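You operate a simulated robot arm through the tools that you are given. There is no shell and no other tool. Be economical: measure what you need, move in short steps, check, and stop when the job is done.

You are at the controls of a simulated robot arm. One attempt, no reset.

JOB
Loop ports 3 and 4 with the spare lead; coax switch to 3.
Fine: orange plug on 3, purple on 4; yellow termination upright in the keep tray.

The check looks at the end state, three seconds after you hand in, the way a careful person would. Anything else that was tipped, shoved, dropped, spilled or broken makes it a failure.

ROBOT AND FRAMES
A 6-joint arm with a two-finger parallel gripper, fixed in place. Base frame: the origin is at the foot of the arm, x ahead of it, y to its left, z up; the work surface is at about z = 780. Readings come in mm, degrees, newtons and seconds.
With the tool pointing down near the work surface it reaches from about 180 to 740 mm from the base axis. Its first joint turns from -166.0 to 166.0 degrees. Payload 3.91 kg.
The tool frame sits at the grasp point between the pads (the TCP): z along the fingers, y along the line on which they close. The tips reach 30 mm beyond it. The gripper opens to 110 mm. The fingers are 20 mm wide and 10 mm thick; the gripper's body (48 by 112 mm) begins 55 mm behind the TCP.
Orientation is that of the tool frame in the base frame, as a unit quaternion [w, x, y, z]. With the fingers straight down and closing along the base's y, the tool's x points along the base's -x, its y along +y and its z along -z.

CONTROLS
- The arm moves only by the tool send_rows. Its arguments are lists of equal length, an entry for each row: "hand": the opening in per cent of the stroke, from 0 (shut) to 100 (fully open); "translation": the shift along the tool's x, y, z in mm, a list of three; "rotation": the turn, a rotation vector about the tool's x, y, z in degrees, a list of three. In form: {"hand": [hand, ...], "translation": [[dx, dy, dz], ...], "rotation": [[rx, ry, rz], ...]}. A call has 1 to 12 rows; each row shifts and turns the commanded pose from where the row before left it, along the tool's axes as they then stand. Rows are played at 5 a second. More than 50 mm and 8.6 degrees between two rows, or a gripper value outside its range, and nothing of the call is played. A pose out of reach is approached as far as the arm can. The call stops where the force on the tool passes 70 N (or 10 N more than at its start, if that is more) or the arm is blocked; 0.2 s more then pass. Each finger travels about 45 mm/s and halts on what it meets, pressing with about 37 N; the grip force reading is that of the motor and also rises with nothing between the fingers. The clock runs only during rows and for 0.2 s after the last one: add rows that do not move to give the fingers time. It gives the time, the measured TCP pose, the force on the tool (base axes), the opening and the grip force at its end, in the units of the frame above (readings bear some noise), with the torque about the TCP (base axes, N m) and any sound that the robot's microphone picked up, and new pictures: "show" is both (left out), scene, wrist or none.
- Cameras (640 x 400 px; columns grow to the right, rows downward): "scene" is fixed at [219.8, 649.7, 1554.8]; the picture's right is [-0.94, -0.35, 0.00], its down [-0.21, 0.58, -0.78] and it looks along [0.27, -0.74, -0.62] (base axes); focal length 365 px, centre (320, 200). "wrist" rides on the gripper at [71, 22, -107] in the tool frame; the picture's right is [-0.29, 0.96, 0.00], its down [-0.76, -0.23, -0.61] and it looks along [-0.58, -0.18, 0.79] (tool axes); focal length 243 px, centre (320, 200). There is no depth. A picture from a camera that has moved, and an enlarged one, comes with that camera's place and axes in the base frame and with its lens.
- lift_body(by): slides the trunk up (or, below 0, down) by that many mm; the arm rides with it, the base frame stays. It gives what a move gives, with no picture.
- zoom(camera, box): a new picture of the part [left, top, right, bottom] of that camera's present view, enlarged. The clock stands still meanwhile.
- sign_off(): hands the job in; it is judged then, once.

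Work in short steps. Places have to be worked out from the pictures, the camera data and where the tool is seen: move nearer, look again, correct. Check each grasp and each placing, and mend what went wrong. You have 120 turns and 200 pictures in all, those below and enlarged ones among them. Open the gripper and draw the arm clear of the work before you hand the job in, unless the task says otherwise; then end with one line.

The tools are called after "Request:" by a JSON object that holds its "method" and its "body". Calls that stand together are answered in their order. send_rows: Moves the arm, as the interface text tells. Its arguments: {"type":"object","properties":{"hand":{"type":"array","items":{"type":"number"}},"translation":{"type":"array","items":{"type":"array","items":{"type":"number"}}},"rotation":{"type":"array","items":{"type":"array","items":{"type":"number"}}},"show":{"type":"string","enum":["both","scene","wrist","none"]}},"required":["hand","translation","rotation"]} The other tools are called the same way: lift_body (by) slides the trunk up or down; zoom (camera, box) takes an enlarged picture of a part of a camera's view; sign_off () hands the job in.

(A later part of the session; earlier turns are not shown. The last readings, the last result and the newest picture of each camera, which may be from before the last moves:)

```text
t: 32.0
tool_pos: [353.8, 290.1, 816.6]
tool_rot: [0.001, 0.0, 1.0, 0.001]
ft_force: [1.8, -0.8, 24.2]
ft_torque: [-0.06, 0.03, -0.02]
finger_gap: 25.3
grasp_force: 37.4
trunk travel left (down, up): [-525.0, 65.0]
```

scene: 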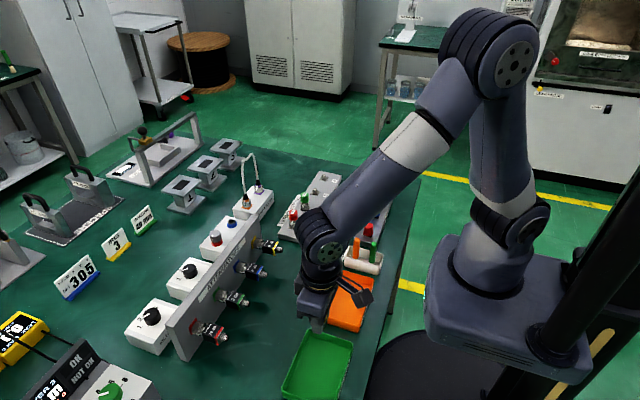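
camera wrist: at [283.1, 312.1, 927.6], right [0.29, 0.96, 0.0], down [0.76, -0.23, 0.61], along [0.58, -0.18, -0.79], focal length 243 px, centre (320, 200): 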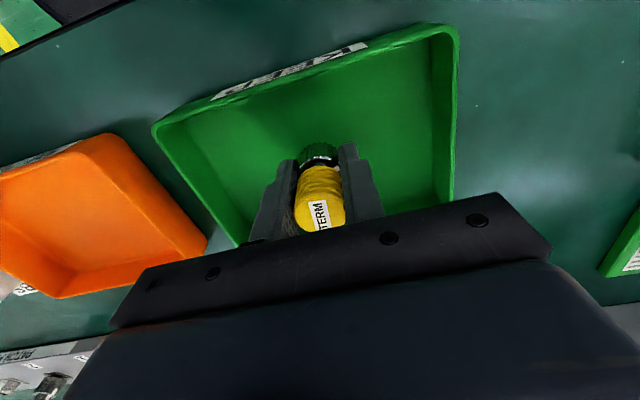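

Contact at 24 N. I'll back off 1 mm, open gradually, then rise and check.

Request:
{"method": "send_rows", "body": {"hand": [15, 24, 28, 34, 45, 45], "translation": [[0, 0, -1.5], [0, 0, 0], [0, 0, 0], [0, 0, 0], [0, 0, 0], [0, 0, 0]], "rotation": [[0, 0, 0], [0, 0, 0], [0, 0, 0], [0, 0, 0], [0, 0, 0], [0, 0, 0]], "show": "wrist"}}

```text
t: 33.4
tool_pos: [353.8, 289.0, 817.5]
tool_rot: [0.0, 0.0, 1.0, -0.001]
ft_force: [-0.1, 0.0, -0.8]
ft_torque: [-0.03, 0.02, -0.01]
finger_gap: 49.6
grasp_force: 0.0
trunk travel left (down, up): [-525.0, 65.0]
camera wrist: at [282.7, 310.9, 923.7], right [0.29, 0.96, 0.0], down [0.76, -0.23, 0.61], along [0.58, -0.18, -0.79], focal length 243 px, centre (320, 200)
```

wrist: 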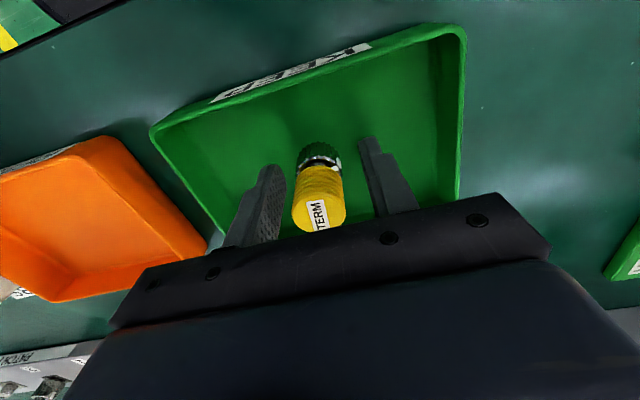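

It stands upright. I'll rise straight up and verify.

Request:
{"method": "send_rows", "body": {"hand": [45, 45, 45, 45, 45, 45], "translation": [[0, 0, -20], [0, 0, -40], [0, 0, -45], [0, 0, -45], [0, 0, -40], [0, 0, 0]], "rotation": [[0, 0, 0], [0, 0, 0], [0, 0, 0], [0, 0, 0], [0, 0, 0], [0, 0, 0]]}}

```text
t: 34.8
tool_pos: [352.7, 290.8, 1003.9]
tool_rot: [0.0, 0.0, 1.0, 0.0]
ft_force: [0.4, -0.7, 0.3]
ft_torque: [0.01, 0.01, -0.02]
finger_gap: 49.6
grasp_force: 0.1
trunk travel left (down, up): [-525.0, 65.0]
camera wrist: at [280.8, 311.9, 1110.8], right [0.29, 0.96, 0.0], down [0.76, -0.23, 0.61], along [0.58, -0.18, -0.79], focal length 243 px, centre (320, 200)
```

scene: 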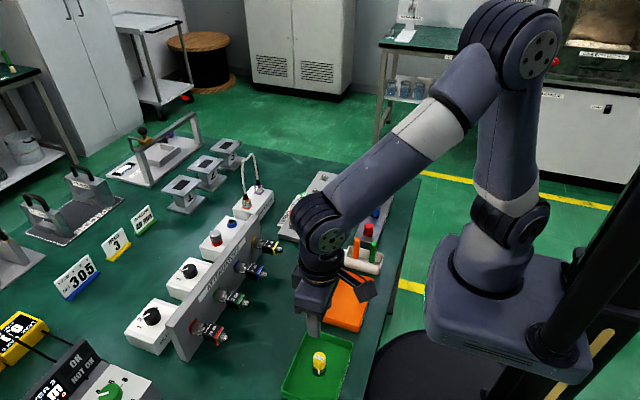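
wrist: 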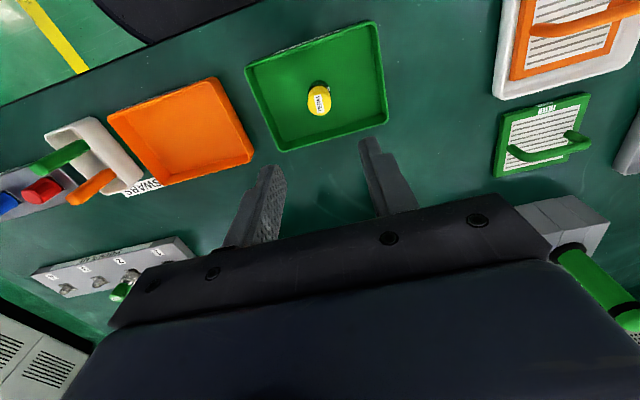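

Yellow stands upright in KEEP. Next is the coax switch nearby: I'll move above it and look.

Request:
{"method": "send_rows", "body": {"hand": [50, 50, 50, 50, 50, 50, 50, 50, 50], "translation": [[-42, -12, 0], [-42, -12, 0], [-42, -12, 0], [-42, -12, 0], [-42, -12, 0], [-42, -12, 0], [-42, -12, 0], [-42, -12, 0], [0, 0, 0]], "rotation": [[0, 0, 0], [0, 0, 0], [0, 0, 0], [0, 0, 0], [0, 0, 0], [0, 0, 0], [0, 0, 0], [0, 0, 0], [0, 0, 0]]}}

Request:
{"method": "zoom", "body": {"camera": "scene", "box": [140, 230, 240, 310]}}

Request:
{"method": "zoom", "body": {"camera": "wrist", "box": [260, 80, 400, 180]}}

```text
t: 36.8
tool_pos: [695.8, 198.1, 1006.7]
tool_rot: [0.0, 0.0, 1.0, 0.0]
ft_force: [0.8, -0.2, -0.9]
ft_torque: [0.0, 0.03, 0.01]
finger_gap: 54.9
grasp_force: 0.0
trunk travel left (down, up): [-525.0, 65.0]
camera wrist: at [623.7, 218.8, 1113.8], right [0.29, 0.96, 0.0], down [0.76, -0.23, 0.61], along [0.58, -0.18, -0.79], focal length 243 px, centre (320, 200)
```

scene: 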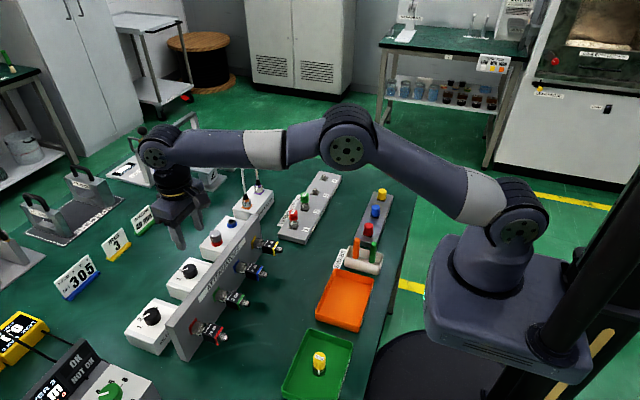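
wrist: 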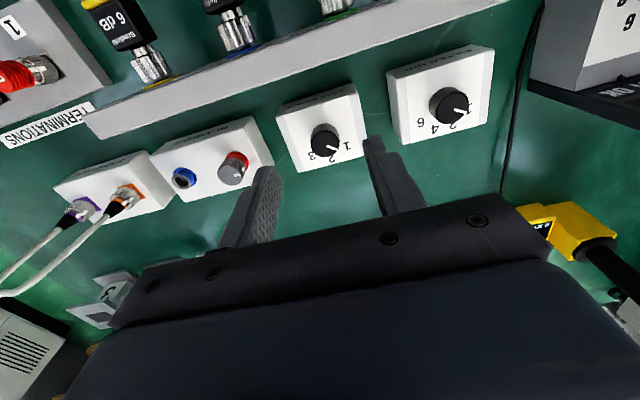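

```text
5.00 times, centred on (190, 270) of scene
camera zoom: at [219.8, 649.7, 1554.8], right [-0.94, -0.35, 0.0], down [-0.21, 0.58, -0.78], along [0.27, -0.74, -0.62], focal length 1825 px, centre (970, -150)
```

zoom: 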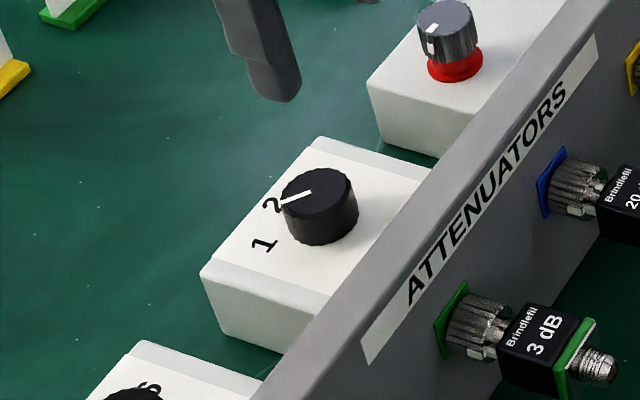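

```text
4.00 times, centred on (330, 130) of wrist
camera zoom: at [623.7, 218.8, 1113.8], right [0.29, 0.96, 0.0], down [0.76, -0.23, 0.61], along [0.58, -0.18, -0.79], focal length 970 px, centre (280, 480)
```

zoom: 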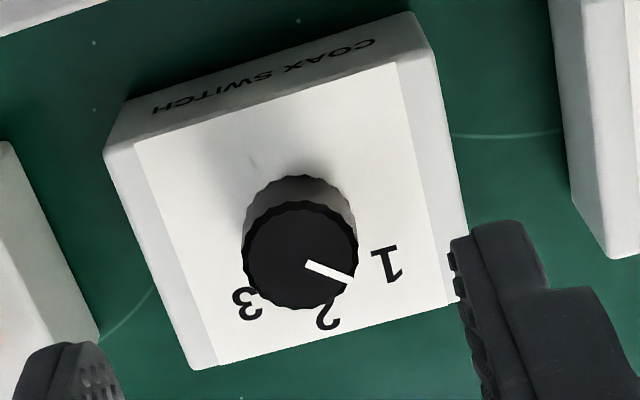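

Pointer is at 45° (label 1), with labels at 45/90/135°, so I need 90° clockwise. Knob top is about (737,187.5,853). I'll move over it and yaw 45° CCW as preparation.

Request:
{"method": "send_rows", "body": {"hand": [55, 55, 55, 55, 55, 55, 55, 55], "translation": [[-41, -10.5, 0], [0, 0, 20], [0, 0, 20], [0, 0, 20], [0, 0, 10], [0, 0, 0], [0, 0, 0], [0, 0, 0]], "rotation": [[0, 0, 0], [0, 0, -7.5], [0, 0, -7.5], [0, 0, -7.5], [0, 0, -7.5], [0, 0, -7.5], [0, 0, -7.5], [0, 0, 0]]}}

Request:
{"method": "zoom", "body": {"camera": "scene", "box": [140, 210, 240, 300]}}

```text
t: 38.6
tool_pos: [722.8, 179.6, 935.2]
tool_rot: [0.0, -0.385, 0.923, 0.0]
ft_force: [-0.6, -0.4, -0.5]
ft_torque: [-0.01, -0.01, -0.01]
finger_gap: 60.8
grasp_force: 0.1
out of reach, approached as far as the arm can: row 1
trunk travel left (down, up): [-525.0, 65.0]
camera wrist: at [655.7, 144.7, 1040.5], right [-0.47, 0.88, 0.0], down [0.7, 0.38, 0.61], along [0.54, 0.29, -0.79], focal length 243 px, centre (320, 200)
```

scene: 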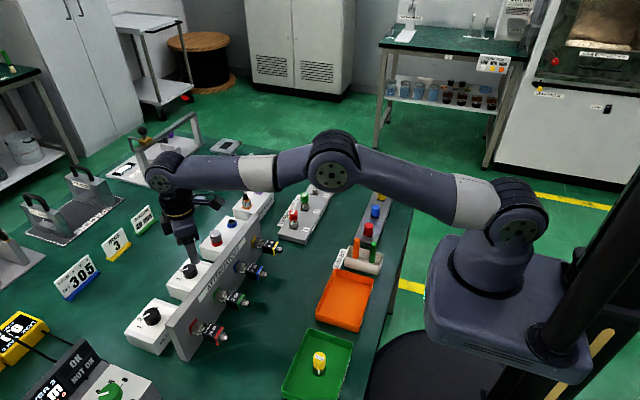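
wrist: 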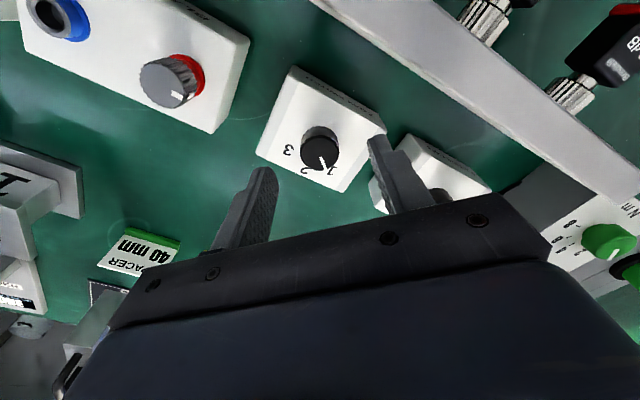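

```text
4.44 times, centred on (190, 255) of scene
camera zoom: at [219.8, 649.7, 1554.8], right [-0.94, -0.35, 0.0], down [-0.21, 0.58, -0.78], along [0.27, -0.74, -0.62], focal length 1622 px, centre (898, -44)
```

zoom: 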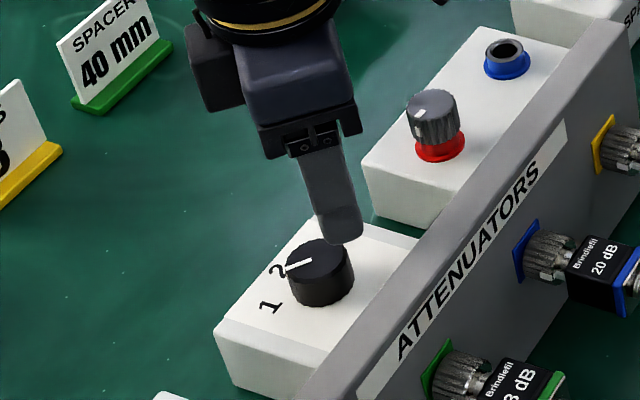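

Reach was clipped up high; the knob is at (736,187.6), so I need +13,+8. I'll retry at lower height.

Request:
{"method": "send_rows", "body": {"hand": [55, 55, 55, 55], "translation": [[0, 0, 20], [0, 0, 15], [-14.8, -3.5, 0], [0, 0, 0]], "rotation": [[0, 0, 0], [0, 0, 0], [0, 0, 0], [0, 0, 0]]}}

Request:
{"method": "zoom", "body": {"camera": "scene", "box": [140, 210, 240, 300]}}

```text
t: 39.6
tool_pos: [732.5, 189.1, 899.1]
tool_rot: [0.0, -0.382, 0.924, 0.0]
ft_force: [0.2, 0.3, 0.6]
ft_torque: [-0.04, 0.03, -0.04]
finger_gap: 60.4
grasp_force: 0.1
trunk travel left (down, up): [-525.0, 65.0]
camera wrist: at [667.1, 153.0, 1006.1], right [-0.47, 0.88, 0.0], down [0.7, 0.37, 0.61], along [0.54, 0.29, -0.79], focal length 243 px, centre (320, 200)
```

scene: 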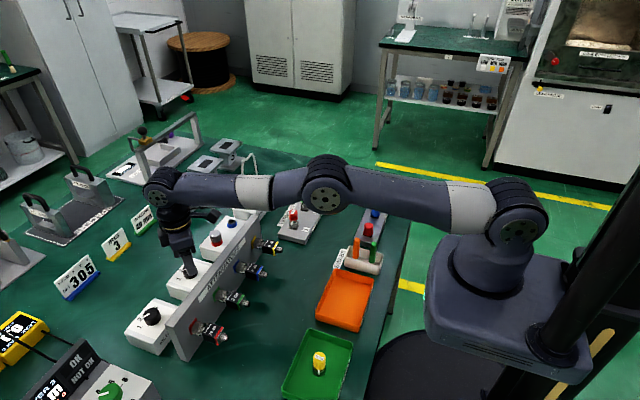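
wrist: 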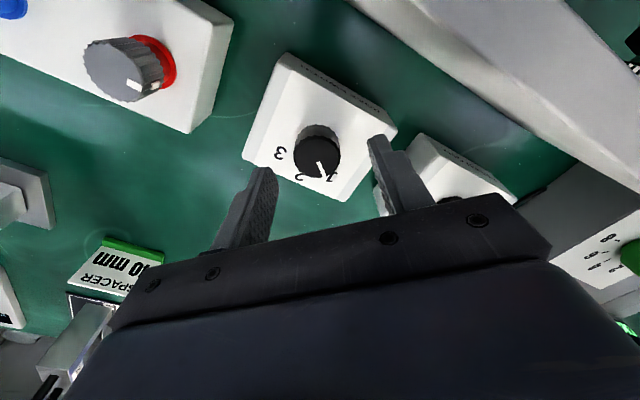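

```text
4.44 times, centred on (190, 255) of scene
camera zoom: at [219.8, 649.7, 1554.8], right [-0.94, -0.35, 0.0], down [-0.21, 0.58, -0.78], along [0.27, -0.74, -0.62], focal length 1622 px, centre (898, -44)
```

zoom: 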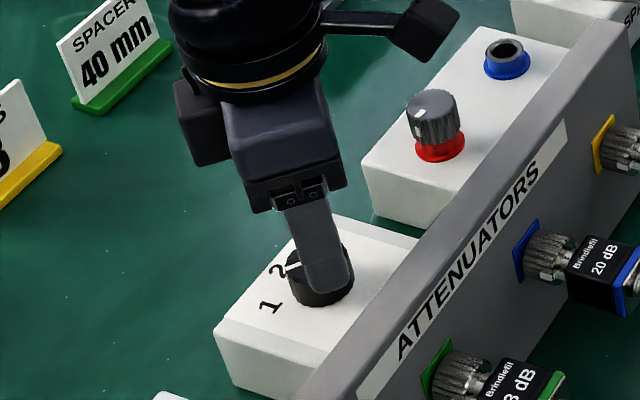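

The knob is about 4 mm further in x. I'll correct that and descend so tips straddle the knob (TCP z≈866).

Request:
{"method": "send_rows", "body": {"hand": [55, 55, 55, 55], "translation": [[-2.8, -2.8, 10], [0, 0, 12], [0, 0, 9], [0, 0, 0]], "rotation": [[0, 0, 0], [0, 0, 0], [0, 0, 0], [0, 0, 0]]}}

Request:
{"method": "zoom", "body": {"camera": "scene", "box": [150, 230, 230, 300]}}

```text
t: 40.6
tool_pos: [734.0, 188.2, 869.1]
tool_rot: [0.0, -0.383, 0.924, 0.0]
ft_force: [0.4, -0.5, 0.1]
ft_torque: [0.03, -0.01, 0.01]
finger_gap: 60.6
grasp_force: 0.1
out of reach, approached as far as the arm can: row 1
trunk travel left (down, up): [-525.0, 65.0]
camera wrist: at [667.4, 151.6, 975.2], right [-0.47, 0.88, 0.0], down [0.7, 0.37, 0.61], along [0.54, 0.29, -0.79], focal length 243 px, centre (320, 200)
```

scene: 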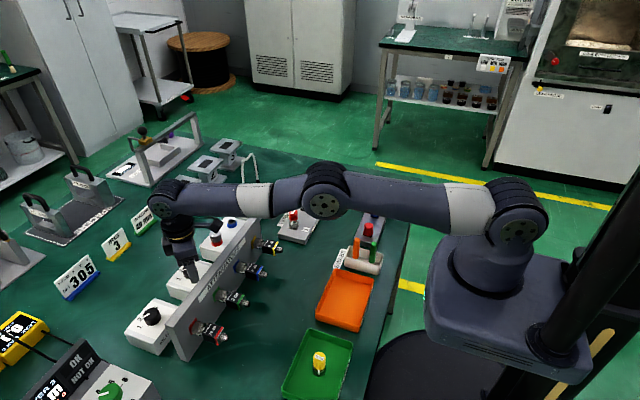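
wrist: 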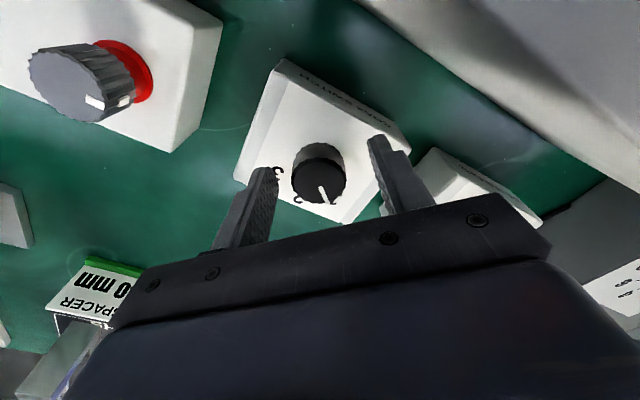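

```text
5.71 times, centred on (190, 265) of scene
camera zoom: at [219.8, 649.7, 1554.8], right [-0.94, -0.35, 0.0], down [-0.21, 0.58, -0.78], along [0.27, -0.74, -0.62], focal length 2086 px, centre (1063, -171)
```

zoom: 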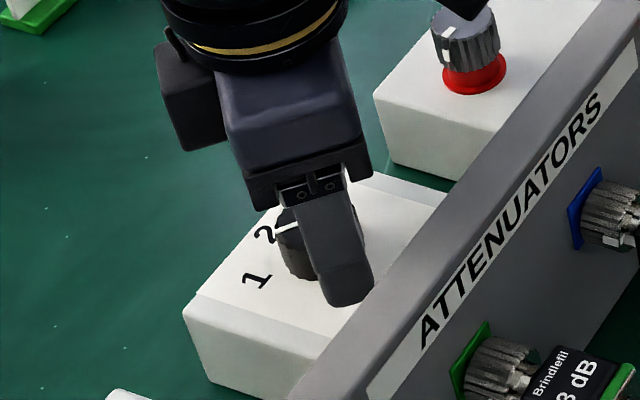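

Knob is centred within 2 mm of the TCP. I'll nudge and close on it.

Request:
{"method": "send_rows", "body": {"hand": [55, 45, 35, 25, 25, 25], "translation": [[-0.9, -1.9, 2], [0, 0, 0], [0, 0, 0], [0, 0, 0], [0, 0, 0], [0, 0, 0]], "rotation": [[0, 0, 0], [0, 0, 0], [0, 0, 0], [0, 0, 0], [0, 0, 0], [0, 0, 0]], "show": "none"}}

```text
t: 42.0
tool_pos: [734.4, 184.9, 865.6]
tool_rot: [0.001, -0.381, 0.924, -0.001]
ft_force: [6.6, -4.2, -0.3]
ft_torque: [0.29, -0.17, -0.07]
finger_gap: 33.6
grasp_force: 44.9
trunk travel left (down, up): [-525.0, 65.0]
```

Gripped at 33.6 mm with small side load. Turning clockwise 45° first.

Request:
{"method": "send_rows", "body": {"hand": [25, 25, 25, 25, 25, 25, 25, 25], "translation": [[0, -1.2, 0], [0, 0, 0], [0, 0, 0], [0, 0, 0], [0, 0, 0], [0, 0, 0], [0, 0, 0], [0, 0, 0]], "rotation": [[0, 0, 0], [0, 0, 7.5], [0, 0, 7.5], [0, 0, 7.5], [0, 0, 7.5], [0, 0, 7.5], [0, 0, 7.5], [0, 0, 0]], "show": "wrist"}}

```text
t: 43.8
tool_pos: [732.5, 189.0, 865.8]
tool_rot: [0.0, -0.001, 1.0, 0.0]
ft_force: [-11.5, 26.0, -5.0]
ft_torque: [0.36, -0.28, 0.2]
finger_gap: 33.6
grasp_force: 44.7
trunk travel left (down, up): [-525.0, 65.0]
camera wrist: at [661.2, 210.7, 972.7], right [0.29, 0.96, 0.0], down [0.76, -0.23, 0.61], along [0.58, -0.17, -0.79], focal length 243 px, centre (320, 200)
```

wrist: 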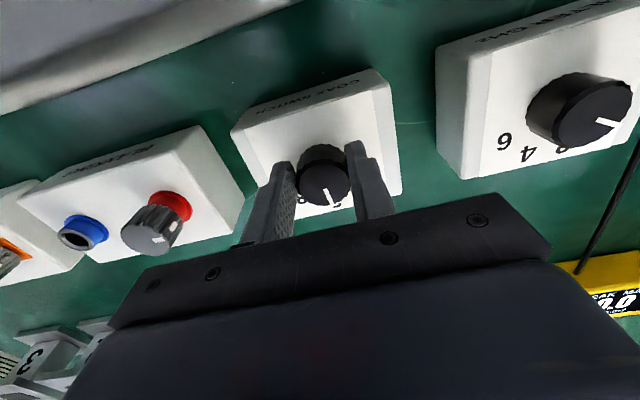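

The knob turns with the gripper. I'll relieve the +y side load and continue another 45°.

Request:
{"method": "send_rows", "body": {"hand": [25, 25, 25, 25, 25, 25, 25, 25, 25], "translation": [[1, 4, 0], [0, 0, 0], [0, 0, 0], [0, 0, 0], [0, 0, 0], [0, 0, 0], [0, 0, 0], [0, 0, 0], [0, 0, 0]], "rotation": [[0, 0, 0], [0, 0, 0], [0, 0, 7.5], [0, 0, 7.5], [0, 0, 7.5], [0, 0, 7.5], [0, 0, 7.5], [0, 0, 7.5], [0, 0, 0]], "show": "wrist"}}

```text
t: 45.8
tool_pos: [733.6, 195.3, 865.9]
tool_rot: [0.002, 0.382, 0.924, 0.004]
ft_force: [27.7, 40.2, 6.5]
ft_torque: [0.43, -0.18, 0.33]
finger_gap: 33.7
grasp_force: 45.3
out of reach, approached as far as the arm can: row 3
trunk travel left (down, up): [-525.0, 65.0]
camera wrist: at [698.4, 259.7, 972.6], right [0.88, 0.47, 0.01], down [0.37, -0.7, 0.61], along [0.29, -0.53, -0.79], focal length 243 px, centre (320, 200)
```

wrist: 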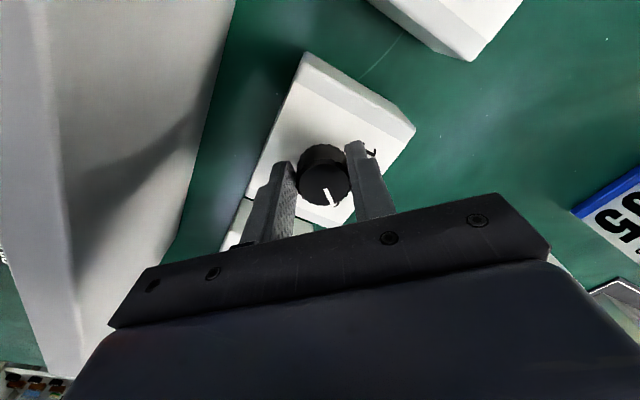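

Side load is building partly due to the reach limit. I'll release now and check the pointer.

Request:
{"method": "send_rows", "body": {"hand": [35, 55, 55, 55, 55], "translation": [[0, 0, 0], [0, 0, 0], [0, 0, 0], [0, 0, -20], [0, 0, -15]], "rotation": [[0, 0, 0], [0, 0, 0], [0, 0, 0], [0, 0, 0], [0, 0, 0]], "show": "wrist"}}

Request:
{"method": "zoom", "body": {"camera": "wrist", "box": [240, 80, 400, 200]}}

Request:
{"method": "zoom", "body": {"camera": "scene", "box": [150, 230, 230, 300]}}

```text
t: 47.0
tool_pos: [731.6, 189.5, 901.0]
tool_rot: [0.0, 0.383, 0.924, 0.0]
ft_force: [-0.2, 0.2, 0.4]
ft_torque: [-0.03, 0.03, -0.02]
finger_gap: 60.5
grasp_force: 0.1
trunk travel left (down, up): [-525.0, 65.0]
camera wrist: at [696.1, 255.2, 1007.9], right [0.88, 0.47, 0.0], down [0.37, -0.7, 0.61], along [0.29, -0.54, -0.79], focal length 243 px, centre (320, 200)
```

wrist: 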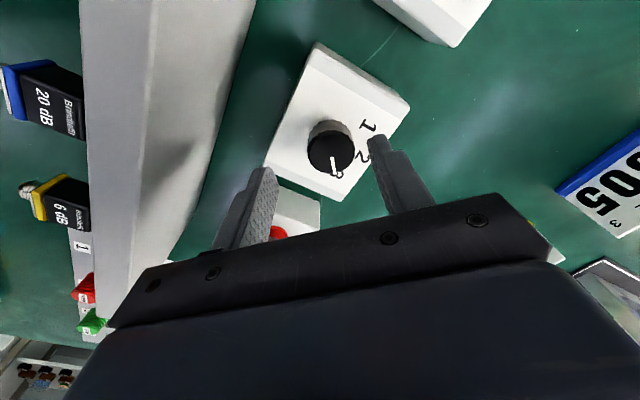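

```text
3.33 times, centred on (320, 140) of wrist
camera zoom: at [696.1, 255.2, 1007.9], right [0.88, 0.47, 0.0], down [0.37, -0.7, 0.61], along [0.29, -0.54, -0.79], focal length 809 px, centre (320, 400)
```

zoom: 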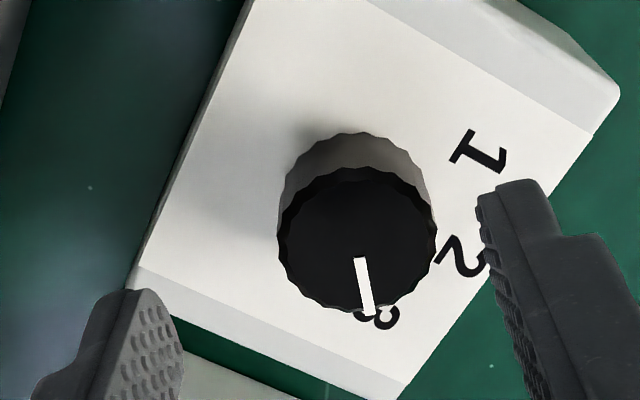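

```text
5.71 times, centred on (190, 265) of scene
camera zoom: at [219.8, 649.7, 1554.8], right [-0.94, -0.35, 0.0], down [-0.21, 0.58, -0.78], along [0.27, -0.74, -0.62], focal length 2086 px, centre (1063, -171)
```

zoom: 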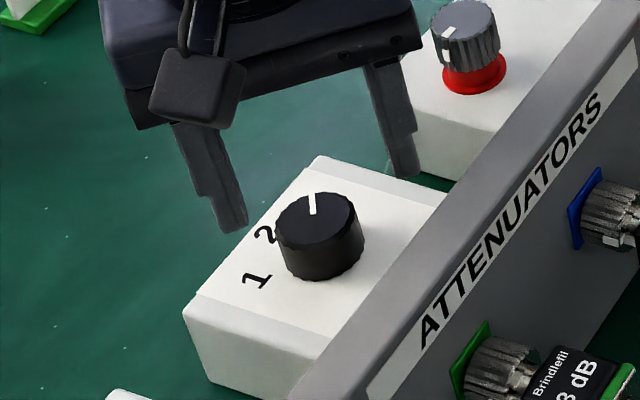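

The pointer now lies right on 3 and the box hasn't moved. Next is the spare lead: its arch top is at about z≈997, so I'll rise, unwind the yaw and look from x≈620.

Request:
{"method": "send_rows", "body": {"hand": [55, 55, 55, 55, 55, 55, 55], "translation": [[0, 0, -25], [0, 0, -25], [0, 0, -25], [0, 0, -25], [0, 0, -15], [0, 0, 0], [40, 0, 0]], "rotation": [[0, 0, -7.5], [0, 0, -7.5], [0, 0, -7.5], [0, 0, -7.5], [0, 0, -7.5], [0, 0, -7.5], [0, 0, 0]], "show": "none"}}

Request:
{"method": "send_rows", "body": {"hand": [55, 55, 55, 55, 55, 55, 55, 55], "translation": [[40, -25, 0], [20, -40, 0], [10, -45, 0], [0, -45, 0], [0, -45, 0], [0, -45, 0], [0, -45, 0], [0, 0, 0]], "rotation": [[0, 0, 0], [0, 0, 0], [0, 0, 0], [0, 0, 0], [0, 0, 0], [0, 0, 0], [0, 0, 0], [0, 0, 0]]}}

Request:
{"method": "zoom", "body": {"camera": "wrist", "box": [160, 60, 480, 260]}}

Request:
{"method": "zoom", "body": {"camera": "scene", "box": [220, 140, 300, 220]}}

```text
t: 48.6
tool_pos: [679.3, 184.4, 1014.9]
tool_rot: [0.001, -0.001, 1.0, 0.0]
ft_force: [-0.4, -0.3, -0.1]
ft_torque: [-0.05, -0.01, 0.01]
finger_gap: 60.5
grasp_force: 0.0
out of reach, approached as far as the arm can: row 2, 4, 5
trunk travel left (down, up): [-525.0, 65.0]
```

```text
t: 50.4
tool_pos: [609.0, -102.8, 1013.4]
tool_rot: [0.001, 0.0, 1.0, 0.0]
ft_force: [0.3, -0.3, -0.3]
ft_torque: [0.01, 0.02, -0.01]
finger_gap: 60.5
grasp_force: 0.1
trunk travel left (down, up): [-525.0, 65.0]
camera wrist: at [538.0, -81.5, 1120.4], right [0.29, 0.96, 0.0], down [0.76, -0.23, 0.61], along [0.58, -0.18, -0.79], focal length 243 px, centre (320, 200)
```

scene: 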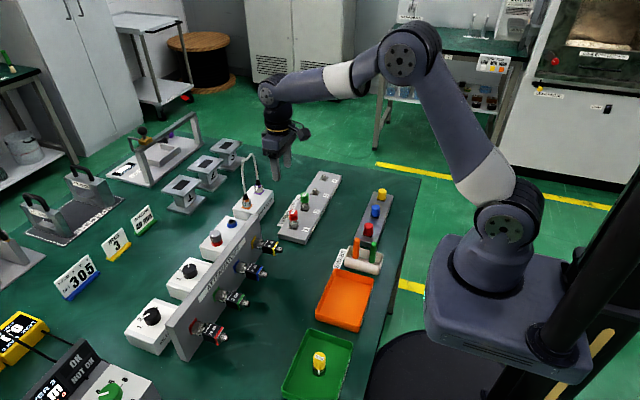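
wrist: 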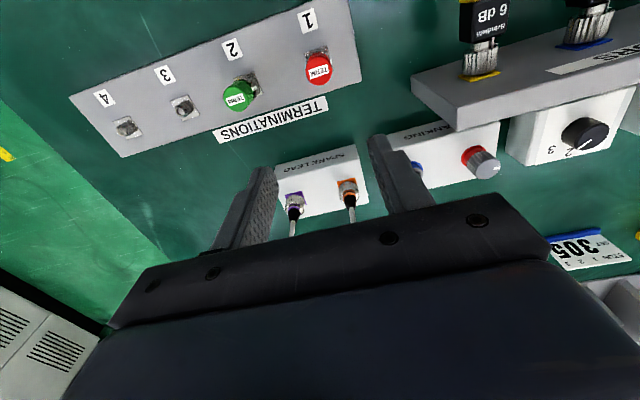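

```text
2.00 times, centred on (320, 160) of wrist
camera zoom: at [538.0, -81.5, 1120.4], right [0.29, 0.96, 0.0], down [0.76, -0.23, 0.61], along [0.58, -0.18, -0.79], focal length 485 px, centre (320, 280)
```

zoom: 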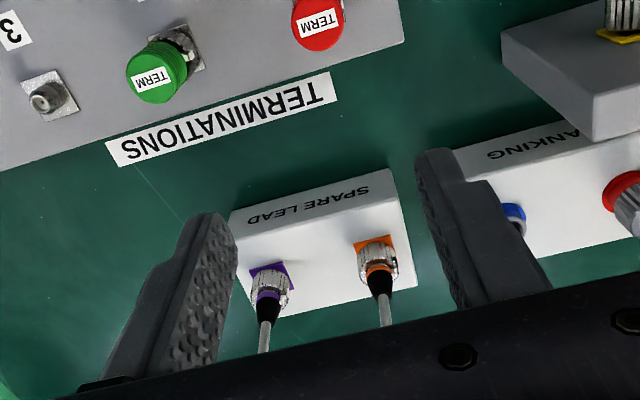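

```text
5.00 times, centred on (260, 180) of scene
camera zoom: at [219.8, 649.7, 1554.8], right [-0.94, -0.35, 0.0], down [-0.21, 0.58, -0.78], along [0.27, -0.74, -0.62], focal length 1825 px, centre (620, 300)
```

zoom: 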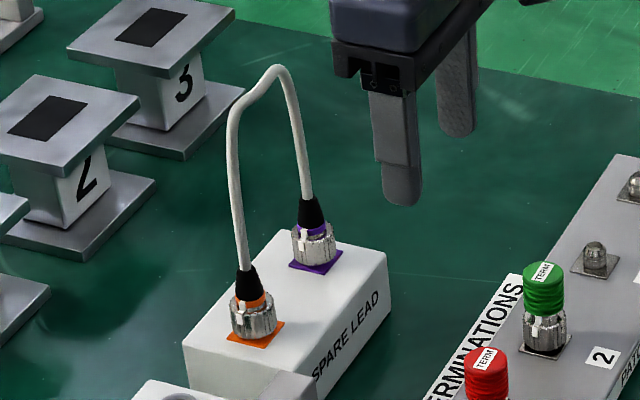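

Orange base is at (737.5,-104), purple at (737,-182), box top z≈831. The cable rises vertically, so I'll grip the nuts with the tool tilted 35° from the base side. I'll stage there behind the orange plug first.

Request:
{"method": "send_rows", "body": {"hand": [45, 45, 45, 45, 45, 45, 45, 45, 45, 45, 45, 45], "translation": [[-23.5, 18.5, 0], [-23.5, 18.5, 0], [0, 0, 0], [0, 0, 0], [0, 0, 0], [0, 0, 0], [0, 0, 0], [0, 0, 0], [0, 0, 0], [0, 0, 0], [0, 0, 0], [0, 0, 0]], "rotation": [[0, 0, 0], [0, 0, 0], [0, -7, 0], [0, -7, 0], [0, -7, 0], [0, -7, 0], [0, -7, 0], [3.59, 0, 5.12], [3.59, 0, 5.12], [3.59, 0, 5.12], [3.59, 0, 5.12], [0, 0, 0]]}}

```text
t: 53.0
tool_pos: [656.1, -66.7, 1013.3]
tool_rot: [0.294, 0.208, 0.931, -0.067]
ft_force: [-0.1, 0.1, 0.5]
ft_torque: [0.01, -0.04, 0.0]
finger_gap: 49.5
grasp_force: 0.1
trunk travel left (down, up): [-525.0, 65.0]
camera wrist: at [557.3, 2.0, 1059.8], right [0.62, 0.77, 0.17], down [0.15, -0.32, 0.93], along [0.77, -0.56, -0.32], focal length 243 px, centre (320, 200)
```

scene: 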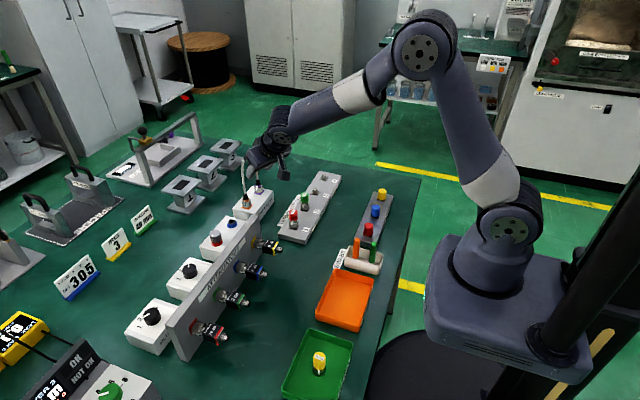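
wrist: 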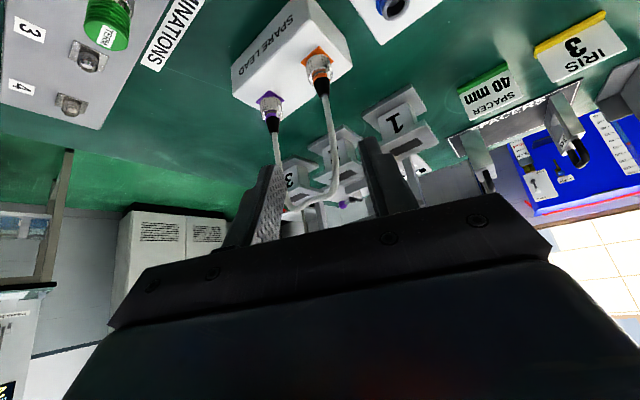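

Orientation is as intended. Descending to z≈900 behind the plug.

Request:
{"method": "send_rows", "body": {"hand": [45, 45, 45, 45], "translation": [[21.6, 0, 30.9], [21.6, 0, 30.9], [21.6, 0, 30.9], [0, 0, 0]], "rotation": [[0, 0, 0], [0, 0, 0], [0, 0, 0], [0, 0, 0]]}}

Request:
{"method": "zoom", "body": {"camera": "wrist", "box": [220, 60, 420, 200]}}

Request:
{"method": "zoom", "body": {"camera": "scene", "box": [220, 140, 300, 220]}}

```text
t: 54.0
tool_pos: [654.4, -67.8, 901.9]
tool_rot: [0.293, 0.207, 0.931, -0.066]
ft_force: [-1.4, 0.9, -0.9]
ft_torque: [0.02, 0.0, 0.03]
finger_gap: 49.6
grasp_force: 0.1
trunk travel left (down, up): [-525.0, 65.0]
camera wrist: at [555.4, 1.9, 947.7], right [0.62, 0.77, 0.17], down [0.15, -0.32, 0.93], along [0.77, -0.55, -0.32], focal length 243 px, centre (320, 200)
```

scene: 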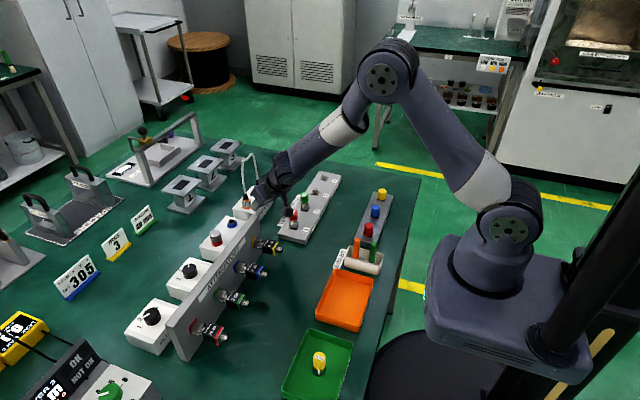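
wrist: 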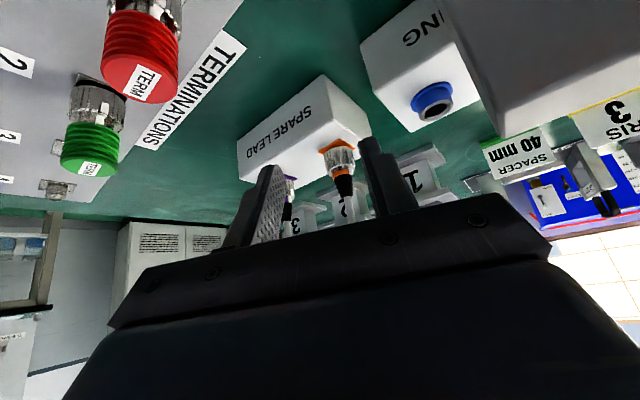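

```text
2.86 times, centred on (320, 130) of wrist
camera zoom: at [555.4, 1.9, 947.7], right [0.62, 0.77, 0.17], down [0.15, -0.32, 0.93], along [0.77, -0.55, -0.32], focal length 693 px, centre (320, 400)
```

zoom: 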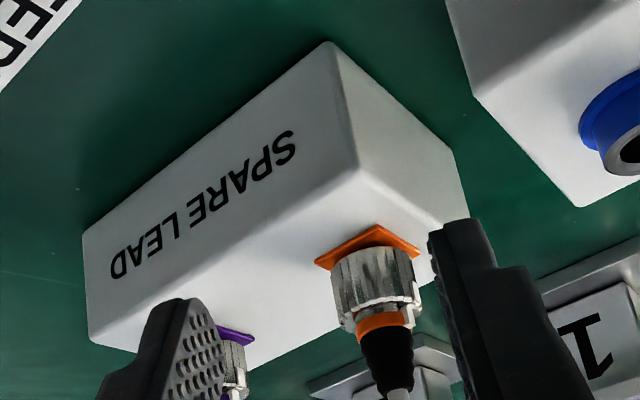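

```text
5.00 times, centred on (260, 180) of scene
camera zoom: at [219.8, 649.7, 1554.8], right [-0.94, -0.35, 0.0], down [-0.21, 0.58, -0.78], along [0.27, -0.74, -0.62], focal length 1825 px, centre (620, 300)
```

zoom: 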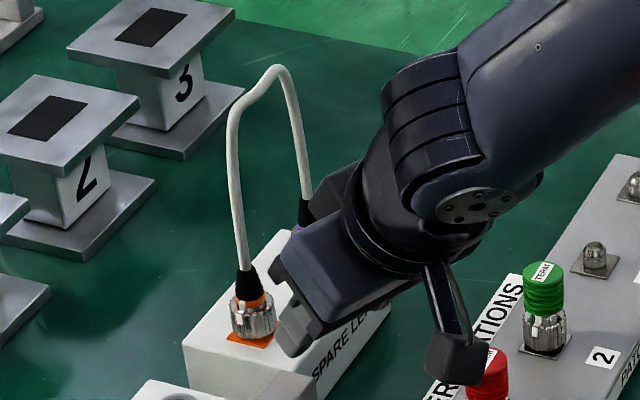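

I'll open a bit wider, descend to z≈865 and approach partly, then re-aim.

Request:
{"method": "send_rows", "body": {"hand": [55, 55, 55, 55], "translation": [[20.7, 4, 29.5], [-20.5, 0, 14.4], [-16.4, 0, 11.5], [0, 0, 0]], "rotation": [[0, 0, 0], [0, 0, 0], [0, 0, 0], [0, 0, 0]], "show": "wrist"}}

Request:
{"method": "zoom", "body": {"camera": "scene", "box": [220, 140, 300, 220]}}

```text
t: 55.0
tool_pos: [697.0, -83.0, 864.6]
tool_rot: [0.294, 0.207, 0.931, -0.065]
ft_force: [1.0, 0.8, 0.4]
ft_torque: [-0.01, -0.04, 0.04]
finger_gap: 60.6
grasp_force: 0.0
trunk travel left (down, up): [-525.0, 65.0]
camera wrist: at [597.6, -13.3, 911.5], right [0.62, 0.77, 0.17], down [0.15, -0.32, 0.93], along [0.77, -0.55, -0.32], focal length 243 px, centre (320, 200)
```

wrist: 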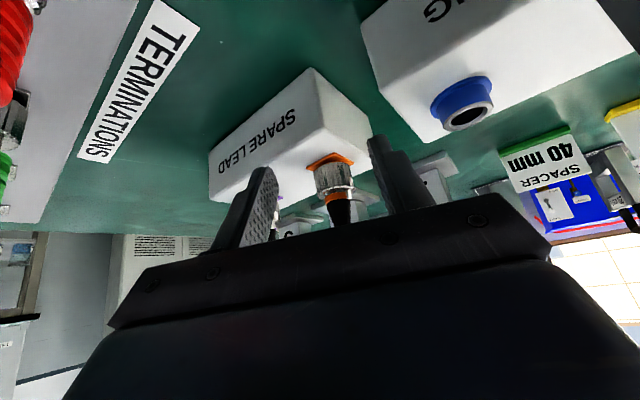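

```text
5.00 times, centred on (260, 180) of scene
camera zoom: at [219.8, 649.7, 1554.8], right [-0.94, -0.35, 0.0], down [-0.21, 0.58, -0.78], along [0.27, -0.74, -0.62], focal length 1825 px, centre (620, 300)
```

zoom: 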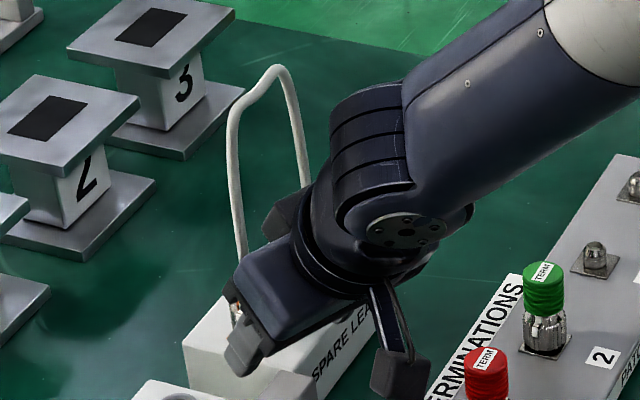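

Nut lies about 2 mm off laterally and 28 mm ahead. Sliding in.

Request:
{"method": "send_rows", "body": {"hand": [55, 55, 55], "translation": [[-11.5, 2, 8], [-11.4, 0, 8.1], [0, 0, 0]], "rotation": [[0, 0, 0], [0, 0, 0], [0, 0, 0]], "show": "wrist"}}

Request:
{"method": "zoom", "body": {"camera": "wrist", "box": [220, 100, 420, 240]}}

Request:
{"method": "zoom", "body": {"camera": "scene", "box": [225, 165, 285, 225]}}

```text
t: 55.8
tool_pos: [725.2, -92.4, 864.4]
tool_rot: [0.294, 0.206, 0.931, -0.065]
ft_force: [-0.3, 0.7, 0.4]
ft_torque: [0.01, -0.01, -0.01]
finger_gap: 60.6
grasp_force: 0.0
trunk travel left (down, up): [-525.0, 65.0]
camera wrist: at [625.2, -22.3, 910.8], right [0.62, 0.77, 0.17], down [0.15, -0.32, 0.93], along [0.77, -0.55, -0.32], focal length 243 px, centre (320, 200)
```

wrist: 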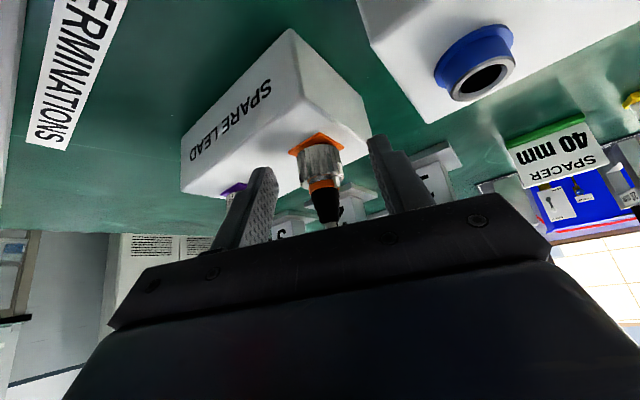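

```text
2.86 times, centred on (320, 170) of wrist
camera zoom: at [625.2, -22.3, 910.8], right [0.62, 0.77, 0.17], down [0.15, -0.32, 0.93], along [0.77, -0.55, -0.32], focal length 693 px, centre (320, 286)
```

zoom: 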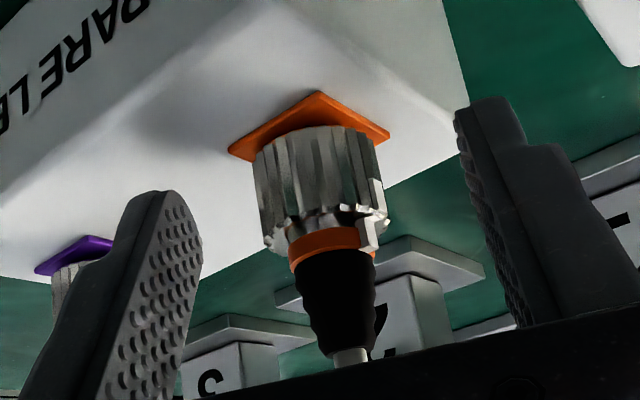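

```text
6.67 times, centred on (255, 195) of scene
camera zoom: at [219.8, 649.7, 1554.8], right [-0.94, -0.35, 0.0], down [-0.21, 0.58, -0.78], along [0.27, -0.74, -0.62], focal length 2434 px, centre (753, 233)
```

zoom: 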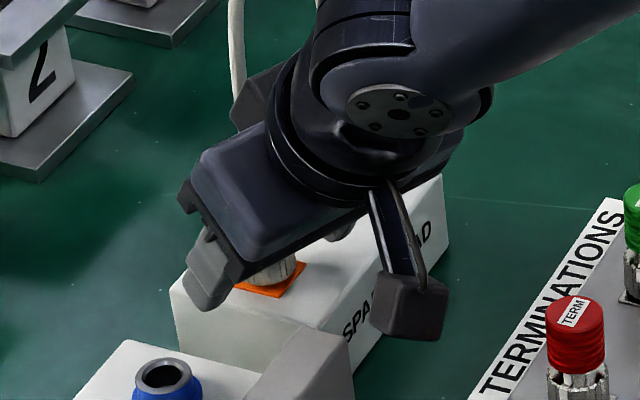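

Fingers straddle the nut well; a −2 mm lateral correction, then close.

Request:
{"method": "send_rows", "body": {"hand": [55, 40, 30, 20, 15, 15, 15], "translation": [[0, -2, 0], [0, 0, 0], [0, 0, 0], [0, 0, 0], [0, 0, 0], [0, 0, 0], [0, 0, 0]], "rotation": [[0, 0, 0], [0, 0, 0], [0, 0, 0], [0, 0, 0], [0, 0, 0], [0, 0, 0], [0, 0, 0]], "show": "wrist"}}

```text
t: 57.4
tool_pos: [725.2, -93.0, 865.0]
tool_rot: [0.294, 0.205, 0.931, -0.064]
ft_force: [5.4, 9.9, -0.4]
ft_torque: [0.22, -0.08, 0.22]
finger_gap: 25.7
grasp_force: 37.3
trunk travel left (down, up): [-525.0, 65.0]
camera wrist: at [625.1, -23.4, 911.0], right [0.62, 0.77, 0.17], down [0.15, -0.32, 0.93], along [0.77, -0.55, -0.32], focal length 243 px, centre (320, 200)
```

wrist: 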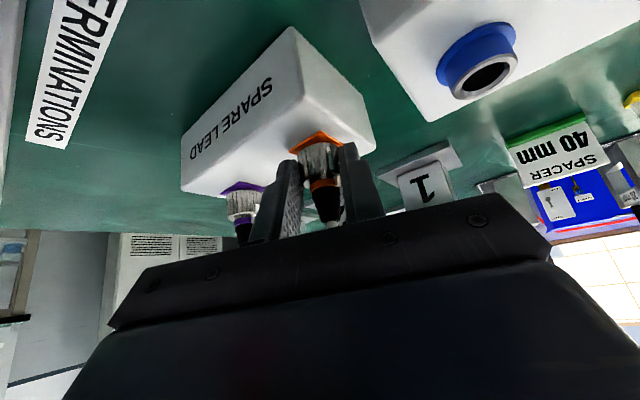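

Gripped the orange nut (25.7 mm). I'll relieve the small load and unscrew 32° CCW about the vertical nut axis, then check forces.

Request:
{"method": "send_rows", "body": {"hand": [15, 15, 15, 15, 15, 15], "translation": [[0, 1.8, 0], [-0.11, -2.0, 0.08], [-0.11, -2.0, 0.08], [-0.11, -2.0, 0.08], [-0.11, -2.0, 0.08], [0, 0, 0]], "rotation": [[0, 0, 0], [-4.59, 0, -6.55], [-4.59, 0, -6.55], [-4.59, 0, -6.55], [-4.59, 0, -6.55], [0, 0, 0]], "show": "none"}}

```text
t: 58.8
tool_pos: [723.8, -102.4, 865.5]
tool_rot: [0.3, -0.058, 0.952, 0.018]
ft_force: [4.4, -0.2, 4.1]
ft_torque: [0.01, -0.21, -0.02]
finger_gap: 25.5
grasp_force: 37.0
trunk travel left (down, up): [-525.0, 65.0]
```

Low forces. Purple's cable limits how far I can swing, so I'll do 24° more here, then regrip.

Request:
{"method": "send_rows", "body": {"hand": [15, 15, 15, 15], "translation": [[-0.6, -2.0, -0.6], [-0.11, -2.0, 0.08], [-0.11, -2.0, 0.08], [0, 0, 0]], "rotation": [[-4.59, 0, -6.55], [-4.59, 0, -6.55], [-4.59, 0, -6.55], [0, 0, 0]], "show": "none"}}

Request:
{"method": "zoom", "body": {"camera": "scene", "box": [220, 140, 300, 220]}}

```text
t: 59.8
tool_pos: [725.1, -108.7, 864.7]
tool_rot: [0.29, -0.254, 0.919, 0.081]
ft_force: [-2.9, -11.7, 2.3]
ft_torque: [-0.12, -0.1, -0.14]
finger_gap: 25.3
grasp_force: 37.1
trunk travel left (down, up): [-525.0, 65.0]
```

```text
5.00 times, centred on (260, 180) of scene
camera zoom: at [219.8, 649.7, 1554.8], right [-0.94, -0.35, 0.0], down [-0.21, 0.58, -0.78], along [0.27, -0.74, -0.62], focal length 1825 px, centre (620, 300)
```

zoom: 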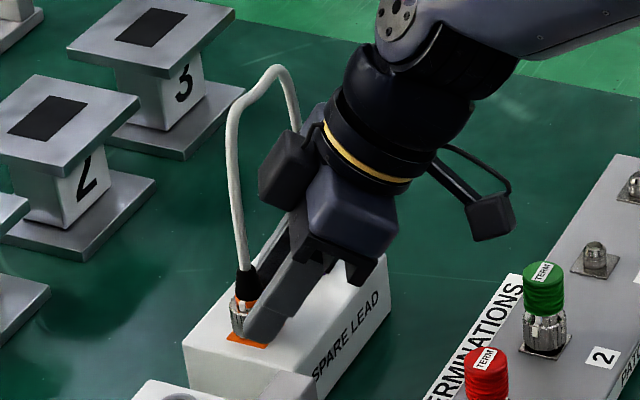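

56° done. I'll open, swing back 56°, and regrip.

Request:
{"method": "send_rows", "body": {"hand": [30, 45, 45, 45, 45, 45, 45, 45, 45, 45], "translation": [[0, 0, 0], [0, 0, 0], [-0.11, 2.0, 0.08], [-0.11, 2.0, 0.08], [-0.11, 2.0, 0.08], [-0.11, 2.0, 0.08], [-0.11, 2.0, 0.08], [-0.11, 2.0, 0.08], [-0.11, 2.0, 0.08], [0, 0, 0]], "rotation": [[0, 0, 0], [0, 0, 0], [4.59, 0, 6.55], [4.59, 0, 6.55], [4.59, 0, 6.55], [4.59, 0, 6.55], [4.59, 0, 6.55], [4.59, 0, 6.55], [4.59, 0, 6.55], [0, 0, 0]], "show": "wrist"}}

Request:
{"method": "zoom", "body": {"camera": "wrist", "box": [220, 100, 420, 240]}}

```text
t: 62.0
tool_pos: [725.0, -94.3, 864.7]
tool_rot: [0.294, 0.207, 0.931, -0.065]
ft_force: [-0.1, -0.3, 1.4]
ft_torque: [0.0, 0.0, 0.03]
finger_gap: 49.8
grasp_force: 0.0
trunk travel left (down, up): [-525.0, 65.0]
camera wrist: at [626.4, -24.1, 911.3], right [0.62, 0.77, 0.17], down [0.15, -0.32, 0.93], along [0.77, -0.55, -0.32], focal length 243 px, centre (320, 200)
```

wrist: 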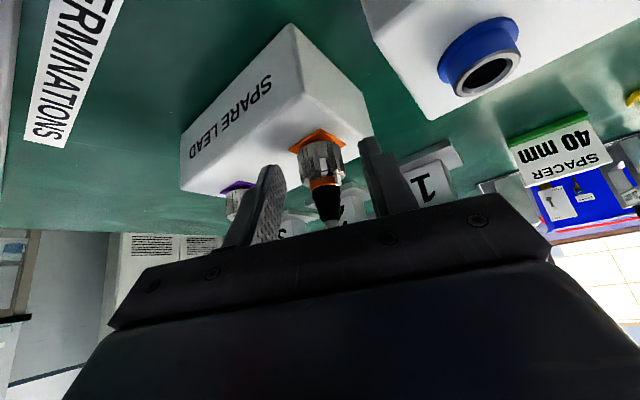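

```text
2.86 times, centred on (320, 170) of wrist
camera zoom: at [626.4, -24.1, 911.3], right [0.62, 0.77, 0.17], down [0.15, -0.32, 0.93], along [0.77, -0.55, -0.32], focal length 693 px, centre (320, 286)
```

zoom: 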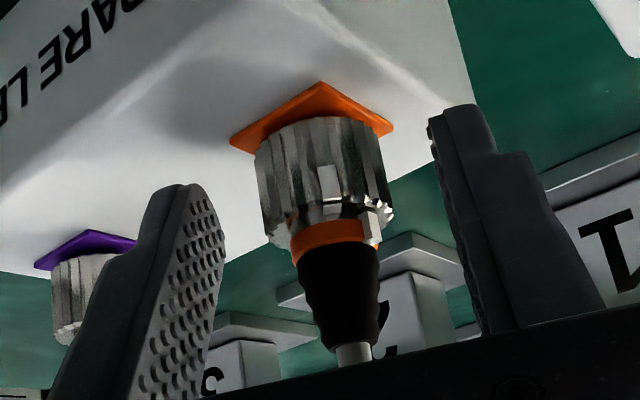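

The nut mark has turned as expected. I'll grip and turn another 56°.

Request:
{"method": "send_rows", "body": {"hand": [30, 20, 15, 15, 15, 15, 15, 15, 15, 15, 15, 15], "translation": [[0, 0, 0], [0, 0, 0], [0, 0, 0], [0, 0, 0], [-0.4, -2.0, -0.3], [-0.11, -2.0, 0.08], [-0.11, -2.0, 0.08], [-0.4, -2.0, -0.3], [-0.11, -2.0, 0.08], [-0.11, -2.0, 0.08], [-0.11, -2.0, 0.08], [0, 0, 0]], "rotation": [[0, 0, 0], [0, 0, 0], [0, 0, 0], [0, 0, 0], [-4.59, 0, -6.55], [-4.59, 0, -6.55], [-4.59, 0, -6.55], [-4.59, 0, -6.55], [-4.59, 0, -6.55], [-4.59, 0, -6.55], [-4.59, 0, -6.55], [0, 0, 0]], "show": "none"}}

Request:
{"method": "zoom", "body": {"camera": "scene", "box": [220, 140, 300, 220]}}

```text
t: 64.6
tool_pos: [727.1, -108.2, 865.7]
tool_rot: [0.29, -0.255, 0.919, 0.08]
ft_force: [10.0, -4.0, -3.0]
ft_torque: [0.04, -0.33, -0.17]
finger_gap: 25.4
grasp_force: 37.1
trunk travel left (down, up): [-525.0, 65.0]
```

```text
5.00 times, centred on (260, 180) of scene
camera zoom: at [219.8, 649.7, 1554.8], right [-0.94, -0.35, 0.0], down [-0.21, 0.58, -0.78], along [0.27, -0.74, -0.62], focal length 1825 px, centre (620, 300)
```

zoom: 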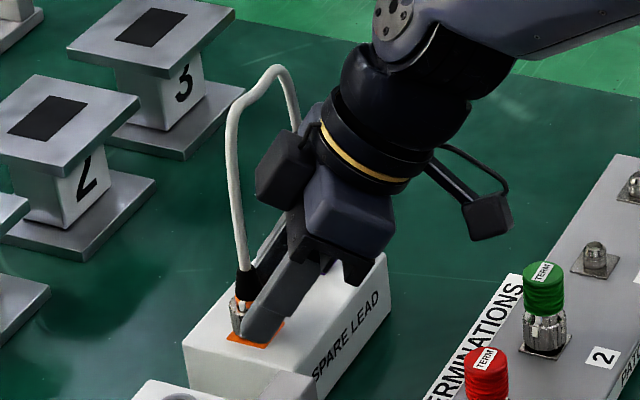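

112° total. Try a small upward tug.

Request:
{"method": "send_rows", "body": {"hand": [15, 15, 15], "translation": [[-0.86, 0, -1.23], [-0.86, 0, -1.23], [0, 0, 0]], "rotation": [[0, 0, 0], [0, 0, 0], [0, 0, 0]], "show": "none"}}

```text
t: 65.4
tool_pos: [726.3, -107.9, 865.2]
tool_rot: [0.288, -0.254, 0.92, 0.081]
ft_force: [9.1, -12.6, -20.8]
ft_torque: [-0.13, -0.33, -0.26]
finger_gap: 25.6
grasp_force: 37.5
trunk travel left (down, up): [-525.0, 65.0]
```

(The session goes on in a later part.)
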